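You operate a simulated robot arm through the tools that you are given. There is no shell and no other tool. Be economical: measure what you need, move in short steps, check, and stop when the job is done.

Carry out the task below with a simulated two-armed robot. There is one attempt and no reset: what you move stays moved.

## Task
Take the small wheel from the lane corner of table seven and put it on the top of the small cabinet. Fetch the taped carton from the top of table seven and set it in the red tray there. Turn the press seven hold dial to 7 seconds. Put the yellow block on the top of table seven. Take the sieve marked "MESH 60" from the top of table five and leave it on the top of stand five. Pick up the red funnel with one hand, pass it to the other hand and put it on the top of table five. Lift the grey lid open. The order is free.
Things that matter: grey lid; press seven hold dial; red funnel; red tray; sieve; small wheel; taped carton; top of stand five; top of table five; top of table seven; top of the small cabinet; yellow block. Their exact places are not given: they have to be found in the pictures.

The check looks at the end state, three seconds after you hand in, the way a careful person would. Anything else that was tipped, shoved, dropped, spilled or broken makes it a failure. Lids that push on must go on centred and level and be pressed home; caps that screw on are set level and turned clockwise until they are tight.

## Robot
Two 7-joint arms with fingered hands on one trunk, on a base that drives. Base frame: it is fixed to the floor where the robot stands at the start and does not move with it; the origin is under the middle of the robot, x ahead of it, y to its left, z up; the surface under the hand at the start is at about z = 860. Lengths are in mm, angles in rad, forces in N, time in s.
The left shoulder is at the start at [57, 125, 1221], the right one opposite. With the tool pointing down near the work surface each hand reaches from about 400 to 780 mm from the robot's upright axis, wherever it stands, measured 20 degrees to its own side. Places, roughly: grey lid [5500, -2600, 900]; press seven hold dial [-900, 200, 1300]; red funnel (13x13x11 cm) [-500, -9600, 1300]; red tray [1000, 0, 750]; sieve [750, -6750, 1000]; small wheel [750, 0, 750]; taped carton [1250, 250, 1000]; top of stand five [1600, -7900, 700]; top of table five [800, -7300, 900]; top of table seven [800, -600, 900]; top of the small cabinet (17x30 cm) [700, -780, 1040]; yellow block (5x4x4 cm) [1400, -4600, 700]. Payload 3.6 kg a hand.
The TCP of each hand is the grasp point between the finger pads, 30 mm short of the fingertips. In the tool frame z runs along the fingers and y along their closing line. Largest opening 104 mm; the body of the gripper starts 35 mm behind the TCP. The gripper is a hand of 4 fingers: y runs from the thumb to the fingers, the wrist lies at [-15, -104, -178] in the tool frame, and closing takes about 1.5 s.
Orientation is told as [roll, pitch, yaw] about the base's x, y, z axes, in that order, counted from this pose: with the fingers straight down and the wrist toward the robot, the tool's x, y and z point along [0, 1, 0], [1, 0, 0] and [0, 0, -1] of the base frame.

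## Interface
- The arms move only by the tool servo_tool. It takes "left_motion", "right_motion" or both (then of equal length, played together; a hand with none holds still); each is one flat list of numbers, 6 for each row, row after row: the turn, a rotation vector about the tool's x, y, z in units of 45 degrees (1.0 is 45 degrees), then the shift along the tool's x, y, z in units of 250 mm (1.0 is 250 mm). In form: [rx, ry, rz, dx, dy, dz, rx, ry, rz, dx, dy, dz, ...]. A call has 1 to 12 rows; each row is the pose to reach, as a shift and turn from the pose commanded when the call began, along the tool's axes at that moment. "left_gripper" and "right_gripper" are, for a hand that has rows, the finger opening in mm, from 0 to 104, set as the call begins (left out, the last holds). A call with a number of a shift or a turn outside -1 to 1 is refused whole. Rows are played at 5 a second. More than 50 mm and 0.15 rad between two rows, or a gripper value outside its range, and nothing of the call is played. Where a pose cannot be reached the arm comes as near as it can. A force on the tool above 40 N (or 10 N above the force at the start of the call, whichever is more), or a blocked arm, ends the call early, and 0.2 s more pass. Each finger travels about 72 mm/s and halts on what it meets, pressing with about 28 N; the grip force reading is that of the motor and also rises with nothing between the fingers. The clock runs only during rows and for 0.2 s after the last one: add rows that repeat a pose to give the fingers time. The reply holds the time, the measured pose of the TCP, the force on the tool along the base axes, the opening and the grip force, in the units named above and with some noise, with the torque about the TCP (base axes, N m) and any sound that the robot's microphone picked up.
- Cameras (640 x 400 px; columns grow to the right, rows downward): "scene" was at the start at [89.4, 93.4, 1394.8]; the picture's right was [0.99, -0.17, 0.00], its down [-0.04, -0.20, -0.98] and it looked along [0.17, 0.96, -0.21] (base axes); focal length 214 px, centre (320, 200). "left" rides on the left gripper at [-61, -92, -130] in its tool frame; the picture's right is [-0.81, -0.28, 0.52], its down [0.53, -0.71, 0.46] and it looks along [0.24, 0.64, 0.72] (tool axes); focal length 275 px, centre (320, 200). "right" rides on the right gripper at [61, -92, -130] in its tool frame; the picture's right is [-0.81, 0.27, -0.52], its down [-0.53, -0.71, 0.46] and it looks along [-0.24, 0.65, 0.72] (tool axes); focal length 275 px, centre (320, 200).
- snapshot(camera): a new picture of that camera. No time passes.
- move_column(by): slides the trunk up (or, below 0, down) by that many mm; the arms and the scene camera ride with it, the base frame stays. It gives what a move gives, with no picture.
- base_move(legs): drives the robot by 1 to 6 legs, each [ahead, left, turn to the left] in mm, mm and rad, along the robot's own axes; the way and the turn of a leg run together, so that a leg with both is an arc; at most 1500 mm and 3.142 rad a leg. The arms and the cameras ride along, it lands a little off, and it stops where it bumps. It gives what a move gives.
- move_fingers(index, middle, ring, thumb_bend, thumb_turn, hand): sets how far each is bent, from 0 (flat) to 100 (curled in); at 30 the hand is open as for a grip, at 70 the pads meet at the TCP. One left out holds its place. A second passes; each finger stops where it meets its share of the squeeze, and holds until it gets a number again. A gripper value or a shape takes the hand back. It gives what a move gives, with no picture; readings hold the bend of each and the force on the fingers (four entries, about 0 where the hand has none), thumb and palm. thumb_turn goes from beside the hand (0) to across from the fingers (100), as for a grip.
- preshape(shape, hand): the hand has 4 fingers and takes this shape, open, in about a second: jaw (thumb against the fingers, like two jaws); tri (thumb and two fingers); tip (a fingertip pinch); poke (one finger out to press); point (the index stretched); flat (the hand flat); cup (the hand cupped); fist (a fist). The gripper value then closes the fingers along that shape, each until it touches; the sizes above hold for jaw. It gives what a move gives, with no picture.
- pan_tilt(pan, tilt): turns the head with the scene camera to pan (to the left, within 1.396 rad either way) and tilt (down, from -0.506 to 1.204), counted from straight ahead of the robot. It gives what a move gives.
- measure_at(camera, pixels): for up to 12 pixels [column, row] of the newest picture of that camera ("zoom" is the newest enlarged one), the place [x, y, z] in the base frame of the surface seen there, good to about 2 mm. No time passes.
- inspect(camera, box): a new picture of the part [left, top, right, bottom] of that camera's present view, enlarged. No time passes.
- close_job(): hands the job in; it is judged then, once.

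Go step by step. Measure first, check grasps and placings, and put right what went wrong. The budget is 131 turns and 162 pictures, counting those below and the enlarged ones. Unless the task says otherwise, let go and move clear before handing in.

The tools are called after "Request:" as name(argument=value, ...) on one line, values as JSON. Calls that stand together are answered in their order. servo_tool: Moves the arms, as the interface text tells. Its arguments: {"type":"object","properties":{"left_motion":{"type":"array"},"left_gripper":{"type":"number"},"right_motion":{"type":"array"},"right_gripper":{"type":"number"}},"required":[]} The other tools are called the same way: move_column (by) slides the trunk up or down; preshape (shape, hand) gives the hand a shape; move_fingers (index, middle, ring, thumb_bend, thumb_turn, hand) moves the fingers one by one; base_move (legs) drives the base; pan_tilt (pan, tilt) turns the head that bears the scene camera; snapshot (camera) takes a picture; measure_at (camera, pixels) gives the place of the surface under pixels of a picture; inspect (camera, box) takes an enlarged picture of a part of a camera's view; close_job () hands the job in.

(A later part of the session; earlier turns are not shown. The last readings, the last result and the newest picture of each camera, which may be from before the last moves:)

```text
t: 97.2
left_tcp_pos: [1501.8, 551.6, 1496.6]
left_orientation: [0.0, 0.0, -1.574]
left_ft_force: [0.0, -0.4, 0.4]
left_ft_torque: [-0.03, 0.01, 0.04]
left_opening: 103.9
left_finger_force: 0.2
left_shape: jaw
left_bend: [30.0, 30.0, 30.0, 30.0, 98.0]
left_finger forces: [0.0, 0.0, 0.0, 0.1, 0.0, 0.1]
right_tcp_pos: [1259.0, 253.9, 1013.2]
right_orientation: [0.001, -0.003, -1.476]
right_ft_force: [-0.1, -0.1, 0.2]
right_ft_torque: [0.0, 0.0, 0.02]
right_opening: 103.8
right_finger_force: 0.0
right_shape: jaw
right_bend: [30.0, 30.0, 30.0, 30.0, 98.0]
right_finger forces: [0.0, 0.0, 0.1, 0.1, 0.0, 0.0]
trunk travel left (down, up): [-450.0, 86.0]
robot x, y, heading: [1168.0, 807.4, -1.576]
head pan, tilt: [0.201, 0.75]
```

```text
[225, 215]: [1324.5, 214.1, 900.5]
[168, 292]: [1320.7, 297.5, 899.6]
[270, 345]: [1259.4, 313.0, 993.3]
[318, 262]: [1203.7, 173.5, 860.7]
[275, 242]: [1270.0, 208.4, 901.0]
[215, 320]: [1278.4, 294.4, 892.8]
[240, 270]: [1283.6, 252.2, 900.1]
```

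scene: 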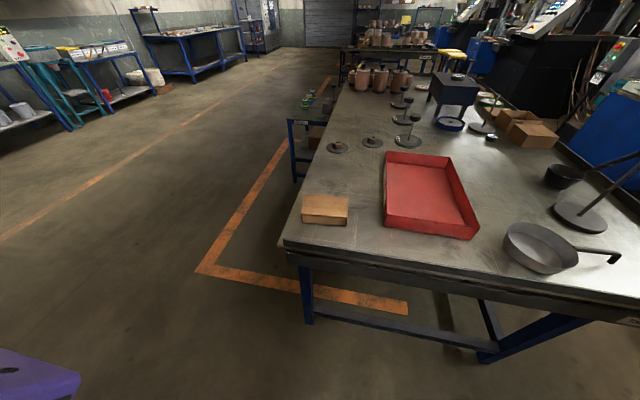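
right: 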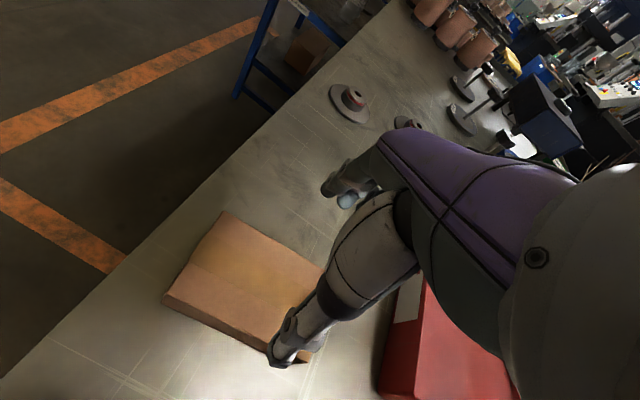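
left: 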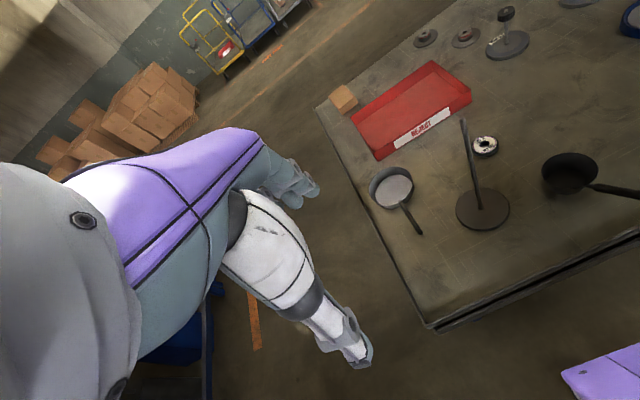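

Edges give centre y≈251; I lower 117 mm with a 2 mm forward fix, then close.

Request:
servo_tool(right_motion=[0, 0, 0, 0, 0.01, 0.16, 0, 0, 0, 0, 0.01, 0.32, 0, 0, 0, 0, 0.01, 0.42, 0, 0, 0, 0, 0.01, 0.468])

Request:
servo_tool(right_gripper=60, right_motion=[0, 0, 0, 0, 0, 0, 0, 0, 0, 0, 0, 0, 0, 0, 0, 0, 0, 0, 0, 0, 0, 0, 0, 0, 0, 0, 0, 0, 0, 0, 0, 0, 0, 0, 0, 0])

Request:
servo_tool(right_motion=[0, 0, 0, 0, 0, -0.1, 0, 0, 0, 0, 0, -0.25, 0, 0, 0, 0, 0, -0.42, 0, 0, 0, 0, 0, -0.58])

Request:
snapshot(camera="right")

```text
t: 98.2
left_tcp_pos: [1502.4, 552.4, 1497.0]
left_orientation: [0.0, 0.0, -1.575]
left_ft_force: [-0.2, 0.1, -0.3]
left_ft_torque: [-0.01, 0.0, 0.0]
left_opening: 103.7
left_finger_force: 0.0
left_shape: jaw
left_bend: [30.0, 30.0, 30.0, 30.0, 98.0]
left_finger forces: [0.0, 0.0, 0.0, 0.0, 0.0, 0.0]
right_tcp_pos: [1258.3, 250.1, 897.1]
right_orientation: [0.004, -0.007, -1.476]
right_ft_force: [0.4, 0.0, 2.8]
right_ft_torque: [0.0, -0.04, 0.0]
right_opening: 103.6
right_finger_force: 0.1
right_shape: jaw
right_bend: [30.0, 30.0, 30.0, 29.0, 98.0]
right_finger forces: [1.8, 0.0, 0.0, 0.0, 1.4, 0.0]
trunk travel left (down, up): [-450.0, 86.0]
robot x, y, heading: [1168.6, 805.8, -1.572]
head pan, tilt: [0.201, 0.75]
```

```text
t: 99.6
left_tcp_pos: [1502.3, 550.2, 1497.6]
left_orientation: [0.0, -0.002, -1.576]
left_ft_force: [-0.2, 0.8, -0.2]
left_ft_torque: [-0.01, -0.01, -0.01]
left_opening: 103.7
left_finger_force: 0.1
left_shape: jaw
left_bend: [30.0, 30.0, 30.0, 30.0, 98.0]
left_finger forces: [0.0, 0.0, 0.1, 0.0, 0.0, 0.0]
right_tcp_pos: [1257.7, 249.5, 896.7]
right_orientation: [0.004, -0.003, -1.476]
right_ft_force: [0.2, -1.5, 3.5]
right_ft_torque: [-0.16, 0.05, 0.08]
right_opening: 83.7
right_finger_force: 27.7
right_shape: jaw
right_bend: [27.0, 35.0, 32.0, 44.0, 98.0]
right_finger forces: [22.0, 11.3, 3.8, 0.0, 36.5, 0.1]
trunk travel left (down, up): [-450.0, 86.0]
robot x, y, heading: [1171.4, 808.2, -1.576]
head pan, tilt: [0.201, 0.75]
```

```text
t: 100.6
left_tcp_pos: [1502.6, 550.7, 1496.9]
left_orientation: [-0.001, 0.0, -1.576]
left_ft_force: [0.4, 0.3, -0.3]
left_ft_torque: [0.01, -0.01, -0.02]
left_opening: 103.5
left_finger_force: 0.1
left_shape: jaw
left_bend: [30.0, 30.0, 30.0, 30.0, 98.0]
left_finger forces: [0.1, 0.1, 0.1, 0.0, 0.0, 0.0]
right_tcp_pos: [1257.7, 251.5, 1039.9]
right_orientation: [0.001, -0.001, -1.476]
right_ft_force: [-0.7, 0.7, -2.1]
right_ft_torque: [0.02, 0.02, 0.01]
right_opening: 83.7
right_finger_force: 28.0
right_shape: jaw
right_bend: [27.0, 35.0, 32.0, 44.0, 98.0]
right_finger forces: [21.2, 11.1, 3.5, 0.1, 36.3, 0.0]
trunk travel left (down, up): [-450.0, 86.0]
robot x, y, heading: [1172.6, 809.3, -1.579]
head pan, tilt: [0.201, 0.75]
```

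```text
118 pictures are left
```

right: 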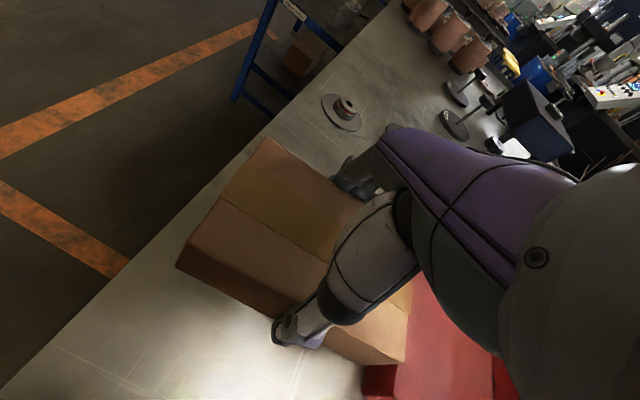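

The carton is gripped at 83.7 mm. I carry it over the tray to about [972,127].

Request:
servo_tool(right_motion=[0, 0, 0, -0.17, 0.057, 0, 0, 0, 0, -0.34, 0.115, 0, 0, 0, 0, -0.51, 0.172, 0, 0, 0, 0, -0.68, 0.23, 0, 0, 0, 0, -0.85, 0.287, 0, 0, 0, 0, -1, 0.34, 0])

Request:
servo_tool(right_motion=[0, 0, 0, -0.09, 0.03, 0, 0, 0, 0, -0.17, 0.055, 0, 0, 0, 0, -0.17, 0.055, 0.16, 0, 0, 0, -0.17, 0.055, 0.32])

Request:
snapshot(camera="right")

Request:
snapshot(camera="scene")

```text
t: 102.0
left_tcp_pos: [1501.3, 549.7, 1496.8]
left_orientation: [0.0, 0.0, -1.575]
left_ft_force: [0.2, -0.2, 0.5]
left_ft_torque: [-0.01, 0.0, 0.0]
left_opening: 103.9
left_finger_force: 0.2
left_shape: jaw
left_bend: [30.0, 30.0, 30.0, 30.0, 98.0]
left_finger forces: [0.0, 0.0, 0.0, 0.0, 0.0, 0.0]
right_tcp_pos: [1017.4, 143.3, 1039.2]
right_orientation: [0.003, -0.002, -1.476]
right_ft_force: [-0.2, -0.1, -1.4]
right_ft_torque: [0.01, -0.03, 0.01]
right_opening: 83.4
right_finger_force: 27.5
right_shape: jaw
right_bend: [27.0, 35.0, 32.0, 45.0, 98.0]
right_finger forces: [20.9, 11.0, 3.4, 0.1, 35.8, 0.0]
trunk travel left (down, up): [-450.0, 86.0]
robot x, y, heading: [1168.8, 806.9, -1.574]
head pan, tilt: [0.201, 0.75]
```

```text
t: 103.0
left_tcp_pos: [1499.9, 550.5, 1496.6]
left_orientation: [0.0, 0.001, -1.575]
left_ft_force: [-0.9, -0.6, 0.1]
left_ft_torque: [0.02, -0.01, -0.03]
left_opening: 103.6
left_finger_force: 0.0
left_shape: jaw
left_bend: [30.0, 30.0, 30.0, 30.0, 98.0]
left_finger forces: [0.1, 0.0, 0.0, 0.0, 0.0, 0.0]
right_tcp_pos: [977.6, 121.3, 958.6]
right_orientation: [0.004, -0.003, -1.473]
right_ft_force: [0.1, 0.8, -2.0]
right_ft_torque: [0.0, 0.0, -0.02]
right_opening: 83.2
right_finger_force: 28.0
right_shape: jaw
right_bend: [27.0, 35.0, 32.0, 45.0, 98.0]
right_finger forces: [20.8, 11.2, 3.5, 0.1, 35.7, 0.1]
trunk travel left (down, up): [-450.0, 86.0]
robot x, y, heading: [1170.8, 811.7, -1.577]
head pan, tilt: [0.201, 0.75]
```

```text
117 pictures are left
```

right: 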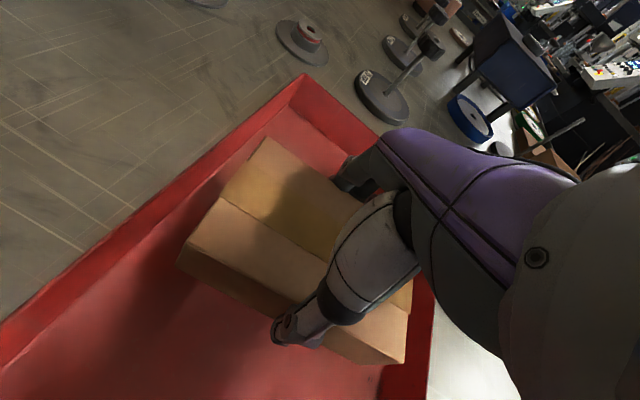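

```text
116 pictures are left
```

scene: 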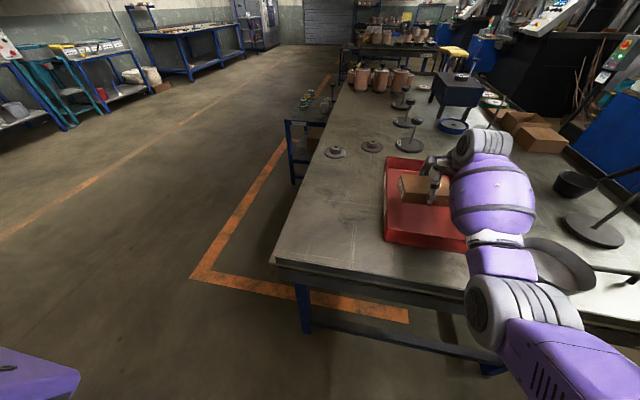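

The carton is inside the tray's outline. I lower it to the tray floor gently.

Request:
servo_tool(right_motion=[0, 0, 0, 0, 0, 0.12, 0, 0, 0, 0, 0, 0.2, 0, 0, 0, 0, 0, 0.228, 0, 0, 0, 0, 0, 0.236])

```text
t: 104.0
left_tcp_pos: [1500.0, 550.4, 1497.3]
left_orientation: [0.0, 0.0, -1.576]
left_ft_force: [0.4, -0.2, 0.5]
left_ft_torque: [0.01, 0.02, 0.02]
left_opening: 103.7
left_finger_force: 0.1
left_shape: jaw
left_bend: [30.0, 30.0, 30.0, 30.0, 98.0]
left_finger forces: [0.0, 0.1, 0.0, 0.0, 0.0, 0.1]
right_tcp_pos: [978.7, 123.4, 901.0]
right_orientation: [0.003, -0.004, -1.475]
right_ft_force: [0.0, -0.7, -1.3]
right_ft_torque: [-0.1, 0.05, 0.03]
right_opening: 83.4
right_finger_force: 27.5
right_shape: jaw
right_bend: [27.0, 35.0, 32.0, 45.0, 98.0]
right_finger forces: [20.9, 11.3, 3.7, 0.1, 35.6, 0.1]
trunk travel left (down, up): [-450.0, 86.0]
robot x, y, heading: [1168.6, 806.6, -1.574]
head pan, tilt: [0.201, 0.75]
```

Nearly on the floor; I ease 1 mm more, open, and rise.

Request:
servo_tool(right_motion=[0, 0, 0, 0, 0, 0.004, 0, 0, 0, 0, 0, 0.006])

Request:
servo_tool(right_gripper=104, right_motion=[0, 0, 0, 0, 0, 0, 0, 0, 0, 0, 0, 0, 0, 0, 0, 0, 0, 0, 0, 0, 0, 0, 0, -0.05, 0, 0, 0, 0, 0, -0.2, 0, 0, 0, 0, 0, -0.38, 0, 0, 0, 0, 0, -0.57, 0, 0, 0, 0, 0, -0.76, 0, 0, 0, 0, 0, -0.95])

Request:
snapshot(camera="right")

```text
t: 104.6
left_tcp_pos: [1502.2, 551.5, 1497.2]
left_orientation: [-0.002, -0.002, -1.576]
left_ft_force: [-0.2, 1.0, -0.2]
left_ft_torque: [0.02, -0.01, 0.01]
left_opening: 103.5
left_finger_force: 0.1
left_shape: jaw
left_bend: [30.0, 30.0, 30.0, 30.0, 98.0]
left_finger forces: [0.1, 0.0, 0.0, 0.0, 0.1, 0.0]
right_tcp_pos: [977.9, 123.7, 902.1]
right_orientation: [0.0, -0.006, -1.475]
right_ft_force: [-0.4, 0.0, 5.7]
right_ft_torque: [-0.05, 0.04, -0.04]
right_opening: 83.4
right_finger_force: 28.2
right_shape: jaw
right_bend: [27.0, 35.0, 32.0, 45.0, 98.0]
right_finger forces: [20.8, 11.0, 3.8, 0.0, 36.6, 0.0]
trunk travel left (down, up): [-450.0, 86.0]
robot x, y, heading: [1168.6, 807.6, -1.573]
head pan, tilt: [0.201, 0.75]
```

```text
t: 106.6
left_tcp_pos: [1501.5, 551.1, 1497.2]
left_orientation: [0.0, -0.002, -1.575]
left_ft_force: [0.1, 0.2, 0.4]
left_ft_torque: [0.03, -0.05, -0.01]
left_opening: 103.6
left_finger_force: 0.0
left_shape: jaw
left_bend: [30.0, 30.0, 30.0, 30.0, 98.0]
left_finger forces: [0.1, 0.0, 0.1, 0.1, 0.0, 0.0]
right_tcp_pos: [977.2, 124.1, 1136.3]
right_orientation: [0.002, 0.0, -1.475]
right_ft_force: [0.4, -0.4, 0.1]
right_ft_torque: [-0.01, 0.02, 0.02]
right_opening: 103.9
right_finger_force: 0.1
right_shape: jaw
right_bend: [30.0, 30.0, 30.0, 30.0, 97.0]
right_finger forces: [0.0, 0.0, 0.0, 0.0, 0.0, 0.0]
trunk travel left (down, up): [-450.0, 86.0]
robot x, y, heading: [1169.8, 809.7, -1.571]
head pan, tilt: [0.201, 0.75]
```

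```text
115 pictures are left
```

right: 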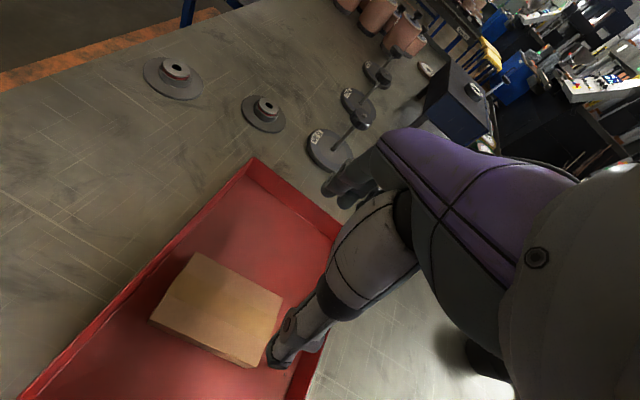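

The carton sits flat in the tray. I retract the right arm, and measure the lane ahead for driving.

Request:
servo_tool(right_motion=[0, 0, 0.03, 0.12, -0.12, -0.12, 0, 0, 0.06, 0.24, -0.24, -0.24, 0, 0, 0.09, 0.36, -0.36, -0.36, 0, 0, 0.12, 0.48, -0.48, -0.48, 0, 0, 0.127, 0.48, -0.6, -0.6, 0, 0, 0.127, 0.48, -0.72, -0.72, 0, 0, 0.127, 0.48, -0.84, -0.84, 0, 0, 0.127, 0.48, -0.95, -0.95])

Request:
pan_tilt(pan=0.5, tilt=0.3)

Request:
snapshot(camera="scene")

Request:
measure_at(camera="scene", pixels=[[100, 200], [200, 150], [300, 130], [420, 190], [440, 240], [350, 120], [400, 120], [250, 170]])

```text
refused: row 1 steps farther than a row can; nothing moved
```

```text
t: 107.5
left_tcp_pos: [1502.1, 550.1, 1496.8]
left_orientation: [-0.001, -0.001, -1.577]
left_ft_force: [0.0, -0.7, -1.0]
left_ft_torque: [0.01, 0.01, 0.0]
left_opening: 103.6
left_finger_force: 0.1
left_shape: jaw
left_bend: [30.0, 30.0, 30.0, 30.0, 98.0]
left_finger forces: [0.0, 0.0, 0.0, 0.0, 0.0, 0.0]
right_tcp_pos: [976.0, 124.4, 1136.7]
right_orientation: [0.002, -0.003, -1.476]
right_ft_force: [-0.2, -1.0, 0.1]
right_ft_torque: [-0.02, -0.01, -0.02]
right_opening: 103.8
right_finger_force: 0.1
right_shape: jaw
right_bend: [30.0, 30.0, 30.0, 30.0, 97.0]
right_finger forces: [0.0, 0.0, 0.1, 0.0, 0.0, 0.0]
trunk travel left (down, up): [-450.0, 86.0]
robot x, y, heading: [1169.9, 810.3, -1.569]
head pan, tilt: [0.499, 0.3]
```

```text
114 pictures are left
```

scene: 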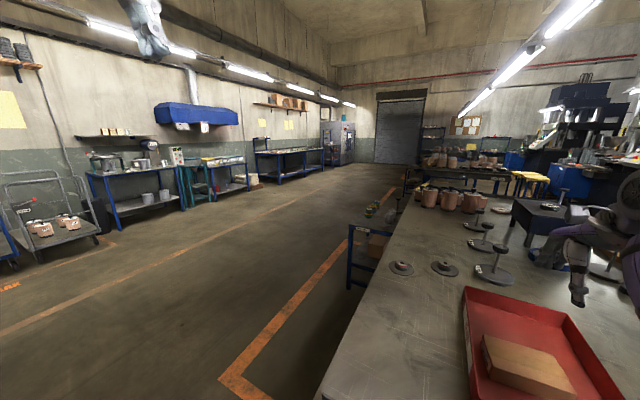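

```text
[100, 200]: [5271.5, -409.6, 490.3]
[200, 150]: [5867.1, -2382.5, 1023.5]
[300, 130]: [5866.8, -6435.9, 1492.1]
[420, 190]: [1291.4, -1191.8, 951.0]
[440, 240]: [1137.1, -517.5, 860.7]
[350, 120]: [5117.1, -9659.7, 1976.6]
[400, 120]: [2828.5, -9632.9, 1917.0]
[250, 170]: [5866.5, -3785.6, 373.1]
```

The lane is wide and clear between x≈1900 and 4900; the grey lid should be on the wall benches. I retract the arm in smaller steps and then drive to the lane.

Request:
servo_tool(right_motion=[0, 0, 0.03, 0.1, -0.1, -0.1, 0, 0, 0.06, 0.2, -0.2, -0.2, 0, 0, 0.09, 0.3, -0.3, -0.3, 0, 0, 0.12, 0.4, -0.4, -0.4, 0, 0, 0.127, 0.4, -0.52, -0.52, 0, 0, 0.127, 0.4, -0.64, -0.64, 0, 0, 0.127, 0.4, -0.76, -0.76, 0, 0, 0.127, 0.4, -0.88, -0.88])

Request:
base_move(legs=[[0, 1400, 0], [1300, 0, 0], [1300, 0, 0], [0, 0, 1.57], [1500, 0, 0]])

Request:
pan_tilt(pan=0.0, tilt=0.3)

Request:
snapshot(camera="scene")

```text
t: 109.3
left_tcp_pos: [1501.5, 552.6, 1496.8]
left_orientation: [-0.001, -0.001, -1.575]
left_ft_force: [-0.2, 0.5, -0.5]
left_ft_torque: [-0.01, 0.01, 0.01]
left_opening: 103.5
left_finger_force: 0.2
left_shape: jaw
left_bend: [30.0, 30.0, 30.0, 30.0, 98.0]
left_finger forces: [0.1, 0.0, 0.0, 0.0, 0.1, 0.0]
right_tcp_pos: [1053.1, 353.3, 1360.4]
right_orientation: [0.002, -0.001, -1.574]
right_ft_force: [0.4, 0.9, 0.7]
right_ft_torque: [-0.02, 0.01, -0.04]
right_opening: 103.8
right_finger_force: 0.1
right_shape: jaw
right_bend: [30.0, 30.0, 30.0, 30.0, 97.0]
right_finger forces: [0.0, 0.0, 0.1, 0.0, 0.0, 0.1]
trunk travel left (down, up): [-450.0, 86.0]
robot x, y, heading: [1167.4, 806.0, -1.573]
head pan, tilt: [0.499, 0.3]
```

```text
t: 145.0
left_tcp_pos: [4323.3, -1481.4, 1497.2]
left_orientation: [-0.001, -0.001, -0.021]
left_ft_force: [0.0, -0.2, -0.4]
left_ft_torque: [-0.02, -0.02, -0.02]
left_opening: 103.6
left_finger_force: 0.1
left_shape: jaw
left_bend: [30.0, 30.0, 30.0, 30.0, 98.0]
left_finger forces: [0.0, 0.0, 0.0, 0.0, 0.0, 0.0]
right_tcp_pos: [4518.0, -1933.7, 1359.9]
right_orientation: [0.004, -0.002, -0.017]
right_ft_force: [-0.2, 1.5, 0.1]
right_ft_torque: [0.0, -0.02, 0.03]
right_opening: 104.1
right_finger_force: 0.1
right_shape: jaw
right_bend: [30.0, 30.0, 30.0, 30.0, 97.0]
right_finger forces: [0.0, 0.0, 0.0, 0.0, 0.1, 0.0]
trunk travel left (down, up): [-450.0, 86.0]
robot x, y, heading: [4062.6, -1810.5, -0.005]
head pan, tilt: [0.499, 0.3]
```

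```text
t: 145.9
left_tcp_pos: [4325.0, -1481.1, 1497.6]
left_orientation: [0.0, -0.001, -0.021]
left_ft_force: [-0.1, 0.4, -0.8]
left_ft_torque: [0.0, 0.02, 0.01]
left_opening: 103.9
left_finger_force: 0.1
left_shape: jaw
left_bend: [30.0, 30.0, 30.0, 30.0, 98.0]
left_finger forces: [0.0, 0.1, 0.0, 0.0, 0.0, 0.0]
right_tcp_pos: [4518.9, -1933.0, 1360.9]
right_orientation: [0.004, -0.002, -0.017]
right_ft_force: [0.9, 0.6, 0.2]
right_ft_torque: [0.01, 0.05, 0.01]
right_opening: 104.1
right_finger_force: 0.2
right_shape: jaw
right_bend: [30.0, 30.0, 30.0, 30.0, 97.0]
right_finger forces: [0.0, 0.0, 0.0, 0.1, 0.1, 0.1]
trunk travel left (down, up): [-450.0, 86.0]
robot x, y, heading: [4066.5, -1811.8, -0.018]
head pan, tilt: [0.0, 0.3]
```

```text
113 pictures are left
```

scene: 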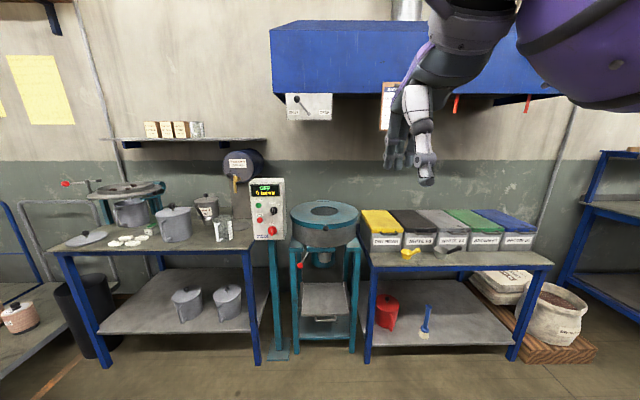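

Bins with coloured lids stand at (450,225), the grey one third at (442,222). I enlarge and measure.

Request:
inspect(camera="scene", box=[350, 195, 550, 270])

Request:
measure_at(camera="zoom", pixels=[[240, 80], [315, 80], [255, 145], [330, 145], [290, 110], [300, 155], [300, 200], [330, 260], [60, 140], [120, 260]])

```text
3.20 times, centred on (450, 232) of scene
```

zoom: 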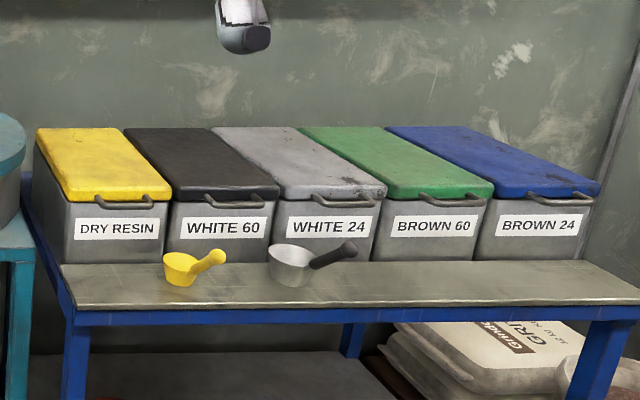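

```text
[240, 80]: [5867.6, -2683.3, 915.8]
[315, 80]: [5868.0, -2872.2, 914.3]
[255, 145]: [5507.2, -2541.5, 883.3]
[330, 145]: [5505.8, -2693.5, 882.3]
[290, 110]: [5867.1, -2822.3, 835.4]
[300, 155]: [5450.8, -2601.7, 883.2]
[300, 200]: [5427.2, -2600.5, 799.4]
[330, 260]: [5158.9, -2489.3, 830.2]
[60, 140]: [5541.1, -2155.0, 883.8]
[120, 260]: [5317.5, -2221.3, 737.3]
```

The grey lid (WHITE 24) has a U-handle at its front, near [5370,-2610,875]; two scoops lie in front on the bench. I drive closer for a precise look.

Request:
base_move(legs=[[0, -670, 0.015], [600, 0, 0]])

Request:
pan_tilt(pan=-0.15, tilt=0.55)

Request:
snapshot(camera="scene")

Request:
inspect(camera="scene", box=[240, 140, 420, 260])

```text
t: 155.3
left_tcp_pos: [4918.6, -2144.5, 1497.5]
left_orientation: [-0.001, -0.002, 0.006]
left_ft_force: [-0.3, -0.2, -0.7]
left_ft_torque: [0.0, -0.03, 0.0]
left_opening: 103.6
left_finger_force: 0.1
left_shape: jaw
left_bend: [30.0, 30.0, 30.0, 30.0, 98.0]
left_finger forces: [0.0, 0.0, 0.0, 0.0, 0.1, 0.0]
right_tcp_pos: [5123.5, -2590.7, 1360.5]
right_orientation: [0.002, -0.001, 0.006]
right_ft_force: [0.4, -0.3, 0.4]
right_ft_torque: [-0.02, -0.02, 0.02]
right_opening: 103.9
right_finger_force: 0.2
right_shape: jaw
right_bend: [30.0, 30.0, 30.0, 30.0, 97.0]
right_finger forces: [0.1, 0.1, 0.0, 0.0, 0.0, 0.0]
trunk travel left (down, up): [-450.0, 86.0]
robot x, y, heading: [4669.4, -2486.2, 0.006]
head pan, tilt: [0.0, 0.3]
```

```text
t: 156.1
left_tcp_pos: [4919.3, -2144.6, 1496.6]
left_orientation: [0.001, -0.004, 0.009]
left_ft_force: [0.2, -0.1, 1.4]
left_ft_torque: [0.0, -0.03, -0.02]
left_opening: 103.9
left_finger_force: 0.0
left_shape: jaw
left_bend: [30.0, 30.0, 30.0, 30.0, 98.0]
left_finger forces: [0.1, 0.0, 0.0, 0.0, 0.1, 0.0]
right_tcp_pos: [5123.2, -2590.4, 1358.9]
right_orientation: [0.003, 0.0, 0.006]
right_ft_force: [-0.7, -0.1, 0.5]
right_ft_torque: [-0.01, 0.02, -0.01]
right_opening: 104.1
right_finger_force: 0.0
right_shape: jaw
right_bend: [30.0, 30.0, 30.0, 30.0, 97.0]
right_finger forces: [0.1, 0.0, 0.0, 0.0, 0.1, 0.1]
trunk travel left (down, up): [-450.0, 86.0]
robot x, y, heading: [4663.2, -2478.4, 0.01]
head pan, tilt: [-0.15, 0.55]
```

```text
111 pictures are left
```

scene: 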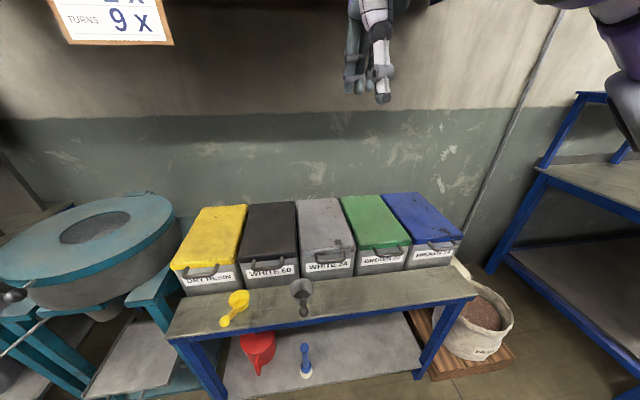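

```text
3.33 times, centred on (330, 200) of scene
```

zoom: 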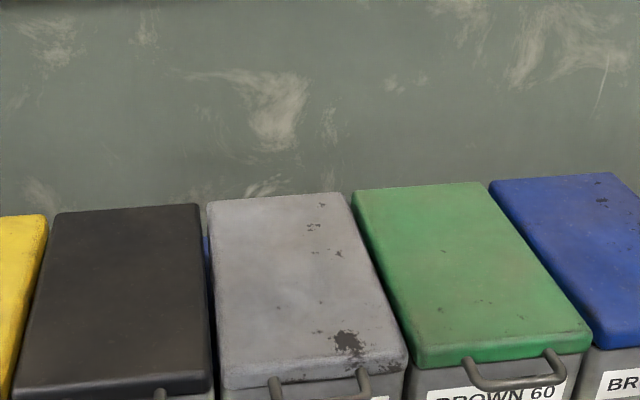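

Request:
inspect(camera="scene", box=[270, 230, 390, 310])

Request:
measure_at(camera="scene", pixels=[[304, 200], [334, 200], [306, 246], [351, 246], [330, 250], [327, 264], [302, 290], [303, 310], [169, 335], [305, 318], [327, 220]])

```text
5.00 times, centred on (330, 270) of scene
```

zoom: 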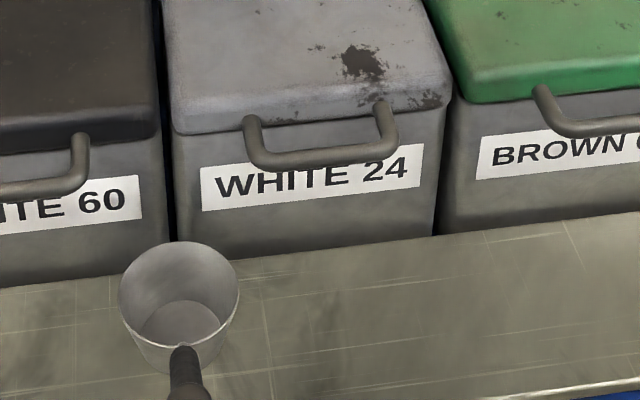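

```text
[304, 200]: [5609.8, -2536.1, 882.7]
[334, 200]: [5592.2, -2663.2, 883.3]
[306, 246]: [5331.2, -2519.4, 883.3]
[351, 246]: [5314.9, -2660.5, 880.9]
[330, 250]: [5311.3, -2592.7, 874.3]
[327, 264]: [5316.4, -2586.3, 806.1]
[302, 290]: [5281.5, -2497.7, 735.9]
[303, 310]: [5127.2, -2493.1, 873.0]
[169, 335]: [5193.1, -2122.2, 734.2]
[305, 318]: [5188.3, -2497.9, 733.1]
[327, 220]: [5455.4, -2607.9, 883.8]
```

The handle is a curved bar below the lid's front edge; the scoop's handle rises toward me at y≈-2495. I measure the bar in the zoom.

Request:
measure_at(camera="zoom", pixels=[[270, 159], [310, 160], [350, 154], [380, 143], [247, 125], [380, 108], [310, 150], [310, 166], [185, 370], [190, 395], [180, 270], [310, 135]])

Request:
snapshot(camera="right")

```text
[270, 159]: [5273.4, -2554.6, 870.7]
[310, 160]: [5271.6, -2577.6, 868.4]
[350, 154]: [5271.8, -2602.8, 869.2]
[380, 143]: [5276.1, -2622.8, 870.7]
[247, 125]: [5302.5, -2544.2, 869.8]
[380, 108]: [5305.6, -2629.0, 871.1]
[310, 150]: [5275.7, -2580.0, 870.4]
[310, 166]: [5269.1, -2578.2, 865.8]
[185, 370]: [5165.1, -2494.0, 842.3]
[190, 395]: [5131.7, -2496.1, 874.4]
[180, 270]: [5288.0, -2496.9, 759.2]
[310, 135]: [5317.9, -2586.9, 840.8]
```

```text
108 pictures are left
```

right: 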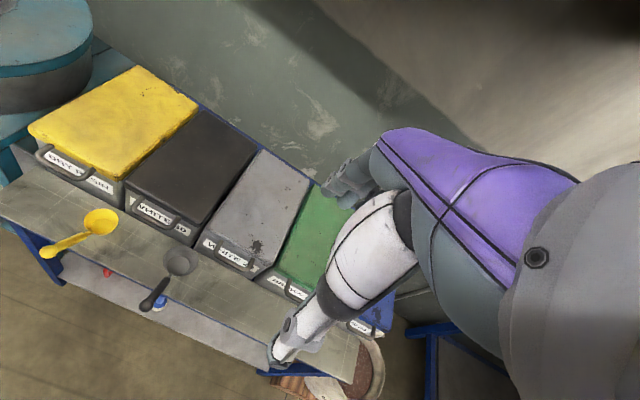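

The bar centre is about [5276,-2587,867], 32 mm in front of the lip. I move 125 mm closer, take the "tip" shape, and pitch the right hand 40° forward.

Request:
base_move(legs=[[125, 0, -0.008]])

Request:
preshape(shape="tip", hand="right")

Request:
servo_tool(right_gripper=34, right_motion=[-0.17, 0, 0, 0, -0.1, 0.1, -0.34, 0, 0, 0, -0.2, 0.2, -0.51, 0, 0, 0, -0.25, 0.35, -0.68, 0, 0, 0, -0.25, 0.5, -0.84, 0, 0, 0, -0.25, 0.65, -0.889, 0, 0, 0, -0.25, 0.8, -0.889, 0, 0, 0, -0.25, 0.95])

Request:
snapshot(camera="right")

```text
t: 157.3
left_tcp_pos: [5045.4, -2145.7, 1496.9]
left_orientation: [0.0, -0.003, -0.003]
left_ft_force: [0.2, 0.6, -0.5]
left_ft_torque: [0.02, 0.02, -0.03]
left_opening: 103.9
left_finger_force: 0.1
left_shape: jaw
left_bend: [30.0, 30.0, 30.0, 30.0, 98.0]
left_finger forces: [0.0, 0.1, 0.0, 0.1, 0.0, 0.1]
right_tcp_pos: [5244.9, -2594.8, 1360.6]
right_orientation: [0.003, -0.004, -0.002]
right_ft_force: [-0.1, -0.4, -0.2]
right_ft_torque: [0.03, 0.02, 0.0]
right_opening: 104.0
right_finger_force: 0.1
right_shape: jaw
right_bend: [30.0, 30.0, 30.0, 30.0, 97.0]
right_finger forces: [0.0, 0.1, 0.0, 0.0, 0.0, 0.1]
trunk travel left (down, up): [-450.0, 86.0]
robot x, y, heading: [4789.8, -2478.1, -0.002]
head pan, tilt: [-0.15, 0.55]
```

```text
t: 158.2
left_tcp_pos: [5044.4, -2146.7, 1497.2]
left_orientation: [0.001, -0.003, -0.003]
left_ft_force: [-0.6, 0.5, 0.8]
left_ft_torque: [-0.04, 0.0, 0.02]
left_opening: 103.8
left_finger_force: 0.1
left_shape: jaw
left_bend: [30.0, 30.0, 30.0, 30.0, 98.0]
left_finger forces: [0.0, 0.0, 0.1, 0.0, 0.1, 0.1]
right_tcp_pos: [5245.2, -2594.2, 1360.3]
right_orientation: [0.003, -0.004, -0.002]
right_ft_force: [0.0, 0.2, 0.7]
right_ft_torque: [0.0, -0.03, -0.01]
right_opening: 104.2
right_finger_force: 0.0
right_shape: tip
right_bend: [30.0, 98.0, 99.0, 30.0, 97.0]
right_finger forces: [0.1, 0.0, 0.1, 0.0, 0.0, 0.0]
trunk travel left (down, up): [-450.0, 86.0]
robot x, y, heading: [4787.8, -2478.6, -0.006]
head pan, tilt: [-0.15, 0.55]
```

```text
t: 159.8
left_tcp_pos: [5048.0, -2147.1, 1497.7]
left_orientation: [0.0, -0.003, -0.003]
left_ft_force: [-0.4, -0.3, -0.6]
left_ft_torque: [0.03, 0.0, 0.04]
left_opening: 103.5
left_finger_force: 0.0
left_shape: jaw
left_bend: [30.0, 30.0, 30.0, 30.0, 98.0]
left_finger forces: [0.1, 0.1, 0.1, 0.0, 0.0, 0.0]
right_tcp_pos: [5252.7, -2545.4, 1112.7]
right_orientation: [0.004, -0.702, -0.005]
right_ft_force: [0.2, 0.0, 0.4]
right_ft_torque: [0.02, 0.01, 0.04]
right_opening: 34.5
right_finger_force: 0.0
right_shape: tip
right_bend: [73.0, 98.0, 99.0, 73.0, 100.0]
right_finger forces: [0.1, 0.1, 0.1, 0.0, 0.0, 0.1]
right hand out of reach, approached as far as the arm can: row 4, 5, 6, 7
trunk travel left (down, up): [-450.0, 86.0]
robot x, y, heading: [4788.7, -2479.9, -0.005]
head pan, tilt: [-0.15, 0.55]
```

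```text
107 pictures are left
```

right: 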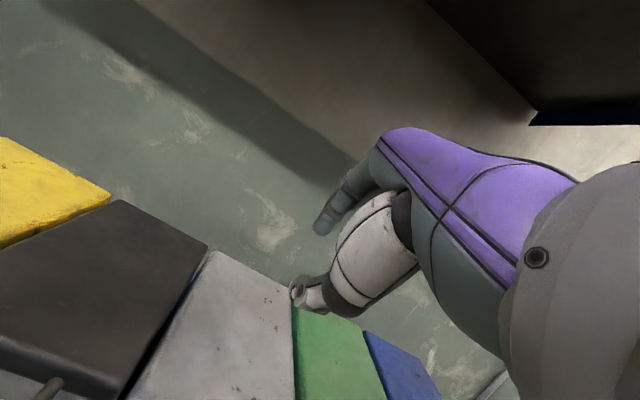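

At this distance the arm is too folded; I back the base up 60 mm and then move to a standoff over the handle.

Request:
base_move(legs=[[-60, 0, 0.005]])

Request:
servo_tool(right_motion=[0, 0, 0, 0, 0, 0, 0, 0, 0, 0, 0, 0])

```text
t: 160.8
left_tcp_pos: [4983.6, -2145.1, 1496.9]
left_orientation: [-0.001, 0.0, 0.003]
left_ft_force: [-0.6, 0.1, 0.9]
left_ft_torque: [-0.02, -0.05, -0.02]
left_opening: 104.1
left_finger_force: 0.0
left_shape: jaw
left_bend: [30.0, 30.0, 30.0, 30.0, 98.0]
left_finger forces: [0.0, 0.0, 0.0, 0.0, 0.0, 0.0]
right_tcp_pos: [5193.5, -2543.6, 1112.5]
right_orientation: [0.004, -0.701, 0.0]
right_ft_force: [-0.9, -0.3, 0.6]
right_ft_torque: [-0.01, 0.02, -0.01]
right_opening: 34.4
right_finger_force: 0.0
right_shape: tip
right_bend: [73.0, 98.0, 99.0, 73.0, 100.0]
right_finger forces: [0.0, 0.0, 0.0, 0.1, 0.0, 0.1]
trunk travel left (down, up): [-450.0, 86.0]
robot x, y, heading: [4730.7, -2478.3, 0.001]
head pan, tilt: [-0.15, 0.55]
```

```text
t: 161.4
left_tcp_pos: [4984.6, -2145.1, 1498.1]
left_orientation: [-0.001, -0.002, 0.002]
left_ft_force: [-0.2, -0.6, 0.0]
left_ft_torque: [-0.03, 0.02, 0.0]
left_opening: 103.8
left_finger_force: 0.0
left_shape: jaw
left_bend: [30.0, 30.0, 30.0, 30.0, 98.0]
left_finger forces: [0.0, 0.0, 0.0, 0.1, 0.0, 0.0]
right_tcp_pos: [5193.8, -2543.4, 1113.7]
right_orientation: [0.002, -0.701, 0.0]
right_ft_force: [0.3, 0.1, 0.0]
right_ft_torque: [0.01, -0.02, 0.0]
right_opening: 34.4
right_finger_force: 0.0
right_shape: tip
right_bend: [73.0, 98.0, 99.0, 73.0, 100.0]
right_finger forces: [0.0, 0.0, 0.0, 0.0, 0.0, 0.0]
trunk travel left (down, up): [-450.0, 86.0]
robot x, y, heading: [4731.5, -2480.0, 0.002]
head pan, tilt: [-0.15, 0.55]
```

I move above the handle to [5264,-2587,985] with a 42 mm opening and look.

Request:
servo_tool(right_gripper=44, right_motion=[0, 0, 0, -0.044, -0.03, 0.144, 0, 0, 0, -0.087, -0.06, 0.287, 0, 0, 0, -0.13, -0.09, 0.43, 0, 0, 0, -0.174, -0.118, 0.574, 0, 0, 0, -0.174, -0.118, 0.574])

Request:
snapshot(camera="right")

Request:
inspect(camera="scene", box=[260, 120, 440, 320])

```text
t: 162.6
left_tcp_pos: [4984.8, -2144.7, 1496.4]
left_orientation: [-0.001, -0.002, 0.002]
left_ft_force: [-0.5, 0.2, 0.3]
left_ft_torque: [0.01, 0.01, 0.02]
left_opening: 103.6
left_finger_force: 0.1
left_shape: jaw
left_bend: [30.0, 30.0, 30.0, 30.0, 98.0]
left_finger forces: [0.0, 0.0, 0.1, 0.1, 0.1, 0.1]
right_tcp_pos: [5263.4, -2588.5, 985.0]
right_orientation: [0.0, -0.703, -0.001]
right_ft_force: [-0.8, -1.4, -0.1]
right_ft_torque: [0.0, 0.02, 0.0]
right_opening: 43.7
right_finger_force: 0.0
right_shape: tip
right_bend: [73.0, 98.0, 99.0, 72.0, 100.0]
right_finger forces: [0.1, 0.0, 0.0, 0.1, 0.1, 0.0]
trunk travel left (down, up): [-450.0, 86.0]
robot x, y, heading: [4729.9, -2474.9, 0.0]
head pan, tilt: [-0.15, 0.55]
```

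```text
106 pictures are left
```

right: 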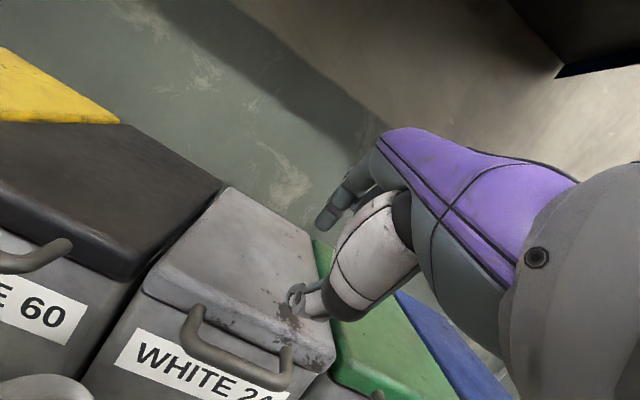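

```text
2.00 times, centred on (350, 220) of scene
```

zoom: 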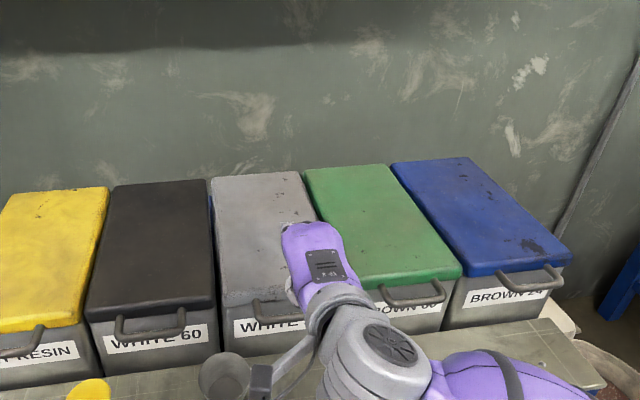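

The handle is in view at (235,350). The gripper's camera arm will pass near the scoop's handle, so I check where that ends.

Request:
inspect(camera="scene", box=[260, 270, 400, 360])

Request:
measure_at(camera="right", pixels=[[215, 350], [250, 366], [192, 320], [286, 360], [185, 295], [320, 355], [235, 358]])

```text
4.44 times, centred on (330, 315) of scene
```

zoom: 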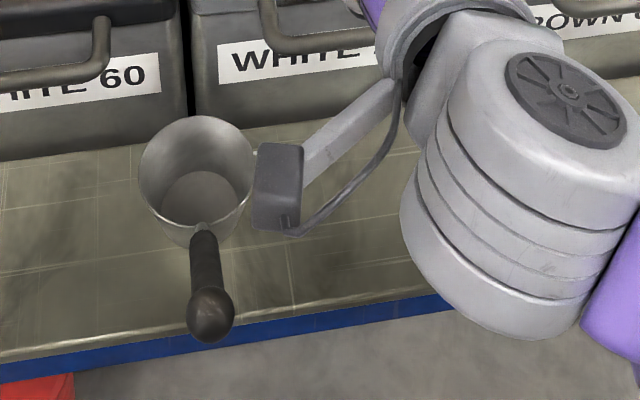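

```text
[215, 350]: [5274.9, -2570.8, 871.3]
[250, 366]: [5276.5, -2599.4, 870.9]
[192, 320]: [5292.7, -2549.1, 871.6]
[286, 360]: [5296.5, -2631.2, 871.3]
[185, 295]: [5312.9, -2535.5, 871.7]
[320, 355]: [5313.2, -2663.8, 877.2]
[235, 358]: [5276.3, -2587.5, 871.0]
```

Request:
measure_at(camera="zoom", pixels=[[210, 310], [205, 245], [265, 185], [290, 160], [295, 215], [210, 335], [230, 315]])

```text
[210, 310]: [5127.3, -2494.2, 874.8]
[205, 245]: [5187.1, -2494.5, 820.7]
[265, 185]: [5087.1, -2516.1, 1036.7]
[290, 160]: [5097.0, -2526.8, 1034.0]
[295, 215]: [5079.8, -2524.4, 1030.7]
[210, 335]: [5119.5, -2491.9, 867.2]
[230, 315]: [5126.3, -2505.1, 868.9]
```

The camera arm will clear the scoop handle by ~20 mm if I shift to y=-2602. I descend to the bar in steps.

Request:
servo_tool(right_motion=[0, 0, 0, -0.054, -0.03, 0.04, 0, 0, 0, -0.054, -0.11, 0.14, 0, 0, 0, -0.054, -0.19, 0.24, 0, 0, 0, -0.054, -0.235, 0.3])

Request:
snapshot(camera="right")

```text
t: 163.6
left_tcp_pos: [4984.7, -2145.9, 1496.7]
left_orientation: [-0.001, -0.001, 0.002]
left_ft_force: [-0.3, -0.7, 0.6]
left_ft_torque: [-0.02, -0.02, -0.03]
left_opening: 103.9
left_finger_force: 0.0
left_shape: jaw
left_bend: [30.0, 30.0, 30.0, 30.0, 98.0]
left_finger forces: [0.0, 0.1, 0.1, 0.1, 0.0, 0.1]
right_tcp_pos: [5267.4, -2599.2, 889.0]
right_orientation: [0.001, -0.702, 0.0]
right_ft_force: [-0.2, 0.5, 0.0]
right_ft_torque: [-0.03, 0.01, 0.03]
right_opening: 43.7
right_finger_force: 0.1
right_shape: tip
right_bend: [73.0, 98.0, 99.0, 72.0, 100.0]
right_finger forces: [0.0, 0.0, 0.1, 0.0, 0.0, 0.1]
trunk travel left (down, up): [-450.0, 86.0]
robot x, y, heading: [4732.5, -2476.3, 0.003]
head pan, tilt: [-0.15, 0.55]
```

```text
103 pictures are left
```

right: 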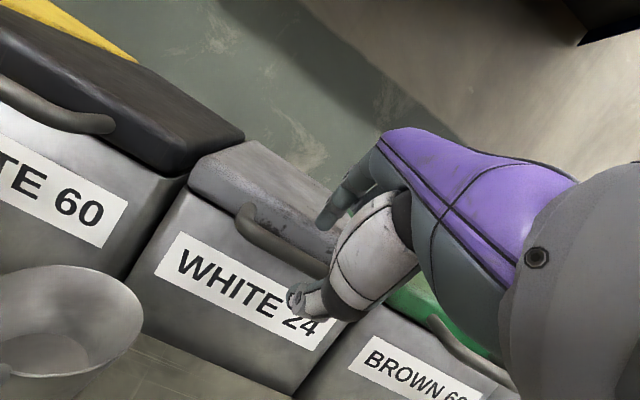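

I enlarge to see the index finger against the loop.

Request:
inspect(camera="right", box=[220, 150, 420, 330])

Request:
measure_at(camera="zoom", pixels=[[325, 195], [345, 180], [290, 330], [250, 250], [310, 260], [340, 140], [300, 300]])

```text
2.22 times, centred on (320, 240) of right
```

zoom: 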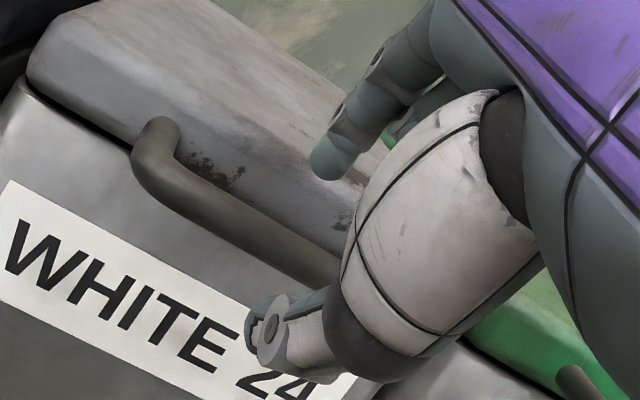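

```text
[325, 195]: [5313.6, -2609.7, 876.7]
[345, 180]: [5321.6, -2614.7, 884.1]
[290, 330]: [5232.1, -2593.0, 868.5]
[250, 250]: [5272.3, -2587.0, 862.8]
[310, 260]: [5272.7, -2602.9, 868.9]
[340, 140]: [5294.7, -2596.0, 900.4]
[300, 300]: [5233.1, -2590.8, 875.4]
```

Request:
measure_at(camera="zoom", pixels=[[328, 172], [318, 160], [340, 165], [330, 150], [262, 345], [270, 310], [250, 320]])

```text
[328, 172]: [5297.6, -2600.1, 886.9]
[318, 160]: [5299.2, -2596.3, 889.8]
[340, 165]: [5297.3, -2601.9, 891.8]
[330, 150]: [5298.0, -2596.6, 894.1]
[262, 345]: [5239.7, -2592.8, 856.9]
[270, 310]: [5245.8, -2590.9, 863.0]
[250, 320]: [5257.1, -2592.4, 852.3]
```

The index is about 8 mm from the lip and its tip at z≈886. I shift 6 mm back and lower 28 mm so the bar sits between the pads.

Request:
servo_tool(right_motion=[0, 0, 0, -0.008, -0.039, 0.009, 0, 0, 0, -0.008, -0.065, 0.04, 0, 0, 0, -0.008, -0.09, 0.07])

Request:
inspect(camera="right", box=[220, 150, 420, 330])

```text
t: 164.4
left_tcp_pos: [4985.4, -2146.9, 1497.2]
left_orientation: [-0.001, -0.002, 0.002]
left_ft_force: [0.4, 0.4, -0.6]
left_ft_torque: [0.0, -0.02, -0.02]
left_opening: 103.7
left_finger_force: 0.1
left_shape: jaw
left_bend: [30.0, 30.0, 30.0, 30.0, 98.0]
left_finger forces: [0.0, 0.0, 0.1, 0.1, 0.0, 0.0]
right_tcp_pos: [5262.6, -2601.5, 860.9]
right_orientation: [0.004, -0.702, -0.001]
right_ft_force: [0.1, -0.3, 0.5]
right_ft_torque: [-0.01, -0.03, -0.01]
right_opening: 43.8
right_finger_force: 0.1
right_shape: tip
right_bend: [73.0, 98.0, 99.0, 72.0, 100.0]
right_finger forces: [0.0, 0.1, 0.1, 0.0, 0.0, 0.0]
trunk travel left (down, up): [-450.0, 86.0]
robot x, y, heading: [4725.8, -2480.8, 0.001]
head pan, tilt: [-0.15, 0.55]
```

```text
2.22 times, centred on (320, 240) of right
```

zoom: 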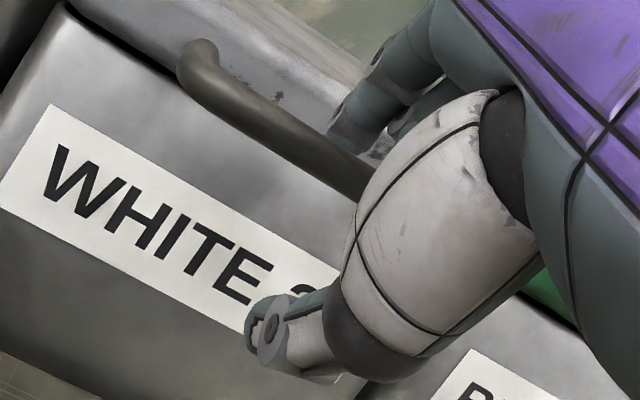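

The index tip is inside the loop behind the bar, thumb in front-below. I close.

Request:
servo_tool(right_gripper=2, right_motion=[0, 0, 0, 0, 0, 0, 0, 0, 0, 0, 0, 0, 0, 0, 0, 0, 0, 0, 0, 0, 0, 0, 0, 0, 0, 0, 0, 0, 0, 0])

Request:
inspect(camera="right", box=[220, 150, 420, 330])

```text
t: 165.6
left_tcp_pos: [4986.0, -2145.5, 1496.1]
left_orientation: [-0.001, -0.003, 0.002]
left_ft_force: [1.1, 0.3, -0.5]
left_ft_torque: [0.03, 0.01, -0.01]
left_opening: 103.4
left_finger_force: 0.0
left_shape: jaw
left_bend: [30.0, 30.0, 30.0, 30.0, 98.0]
left_finger forces: [0.0, 0.1, 0.0, 0.1, 0.1, 0.0]
right_tcp_pos: [5262.7, -2603.7, 860.3]
right_orientation: [0.004, -0.7, 0.0]
right_ft_force: [6.6, -0.5, -0.1]
right_ft_torque: [-0.02, 0.03, -0.03]
right_opening: 3.9
right_finger_force: 28.4
right_shape: tip
right_bend: [73.0, 100.0, 100.0, 51.0, 100.0]
right_finger forces: [8.8, 0.1, 0.1, 0.0, 0.0, 0.0]
trunk travel left (down, up): [-450.0, 86.0]
robot x, y, heading: [4730.5, -2481.8, 0.001]
head pan, tilt: [-0.15, 0.55]
```

```text
2.22 times, centred on (320, 240) of right
```

zoom: 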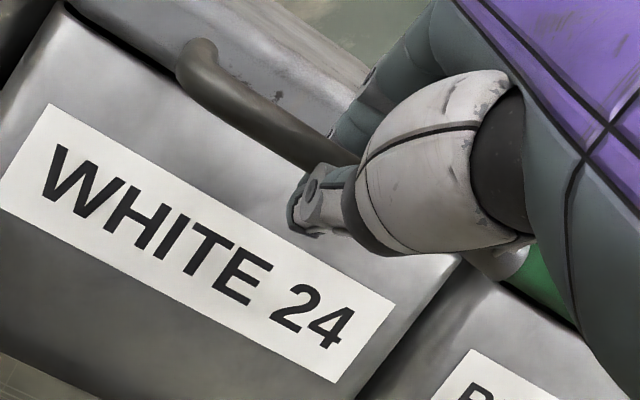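

The index pulls on the bar but the thumb isn't touching. I shift 8 mm forward to seat the bar against the thumb, closing fully.

Request:
servo_tool(right_gripper=0, right_motion=[0, 0, 0, 0, 0.012, 0.01, 0, 0, 0, 0, 0.024, 0.02, 0, 0, 0, 0, 0.024, 0.02, 0, 0, 0, 0, 0.024, 0.02])

Request:
inspect(camera="right", box=[220, 150, 420, 330])

```text
t: 166.6
left_tcp_pos: [4984.0, -2146.5, 1497.1]
left_orientation: [0.001, -0.004, 0.001]
left_ft_force: [-0.6, 0.3, 0.5]
left_ft_torque: [-0.02, 0.01, 0.01]
left_opening: 103.6
left_finger_force: 0.0
left_shape: jaw
left_bend: [30.0, 30.0, 30.0, 30.0, 98.0]
left_finger forces: [0.1, 0.1, 0.0, 0.0, 0.0, 0.0]
right_tcp_pos: [5269.5, -2603.3, 863.2]
right_orientation: [0.005, -0.7, 0.001]
right_ft_force: [-14.5, 0.2, -1.8]
right_ft_torque: [0.02, -0.04, 0.04]
right_opening: 2.7
right_finger_force: 27.7
right_shape: tip
right_bend: [73.0, 100.0, 100.0, 50.0, 100.0]
right_finger forces: [0.0, 0.1, 0.1, 0.0, 9.0, 0.1]
trunk travel left (down, up): [-450.0, 86.0]
robot x, y, heading: [4730.2, -2479.5, -0.005]
head pan, tilt: [-0.15, 0.55]
```

```text
2.22 times, centred on (320, 240) of right
```

zoom: 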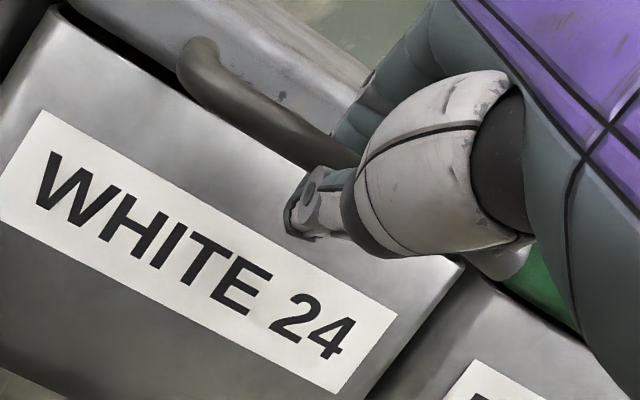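

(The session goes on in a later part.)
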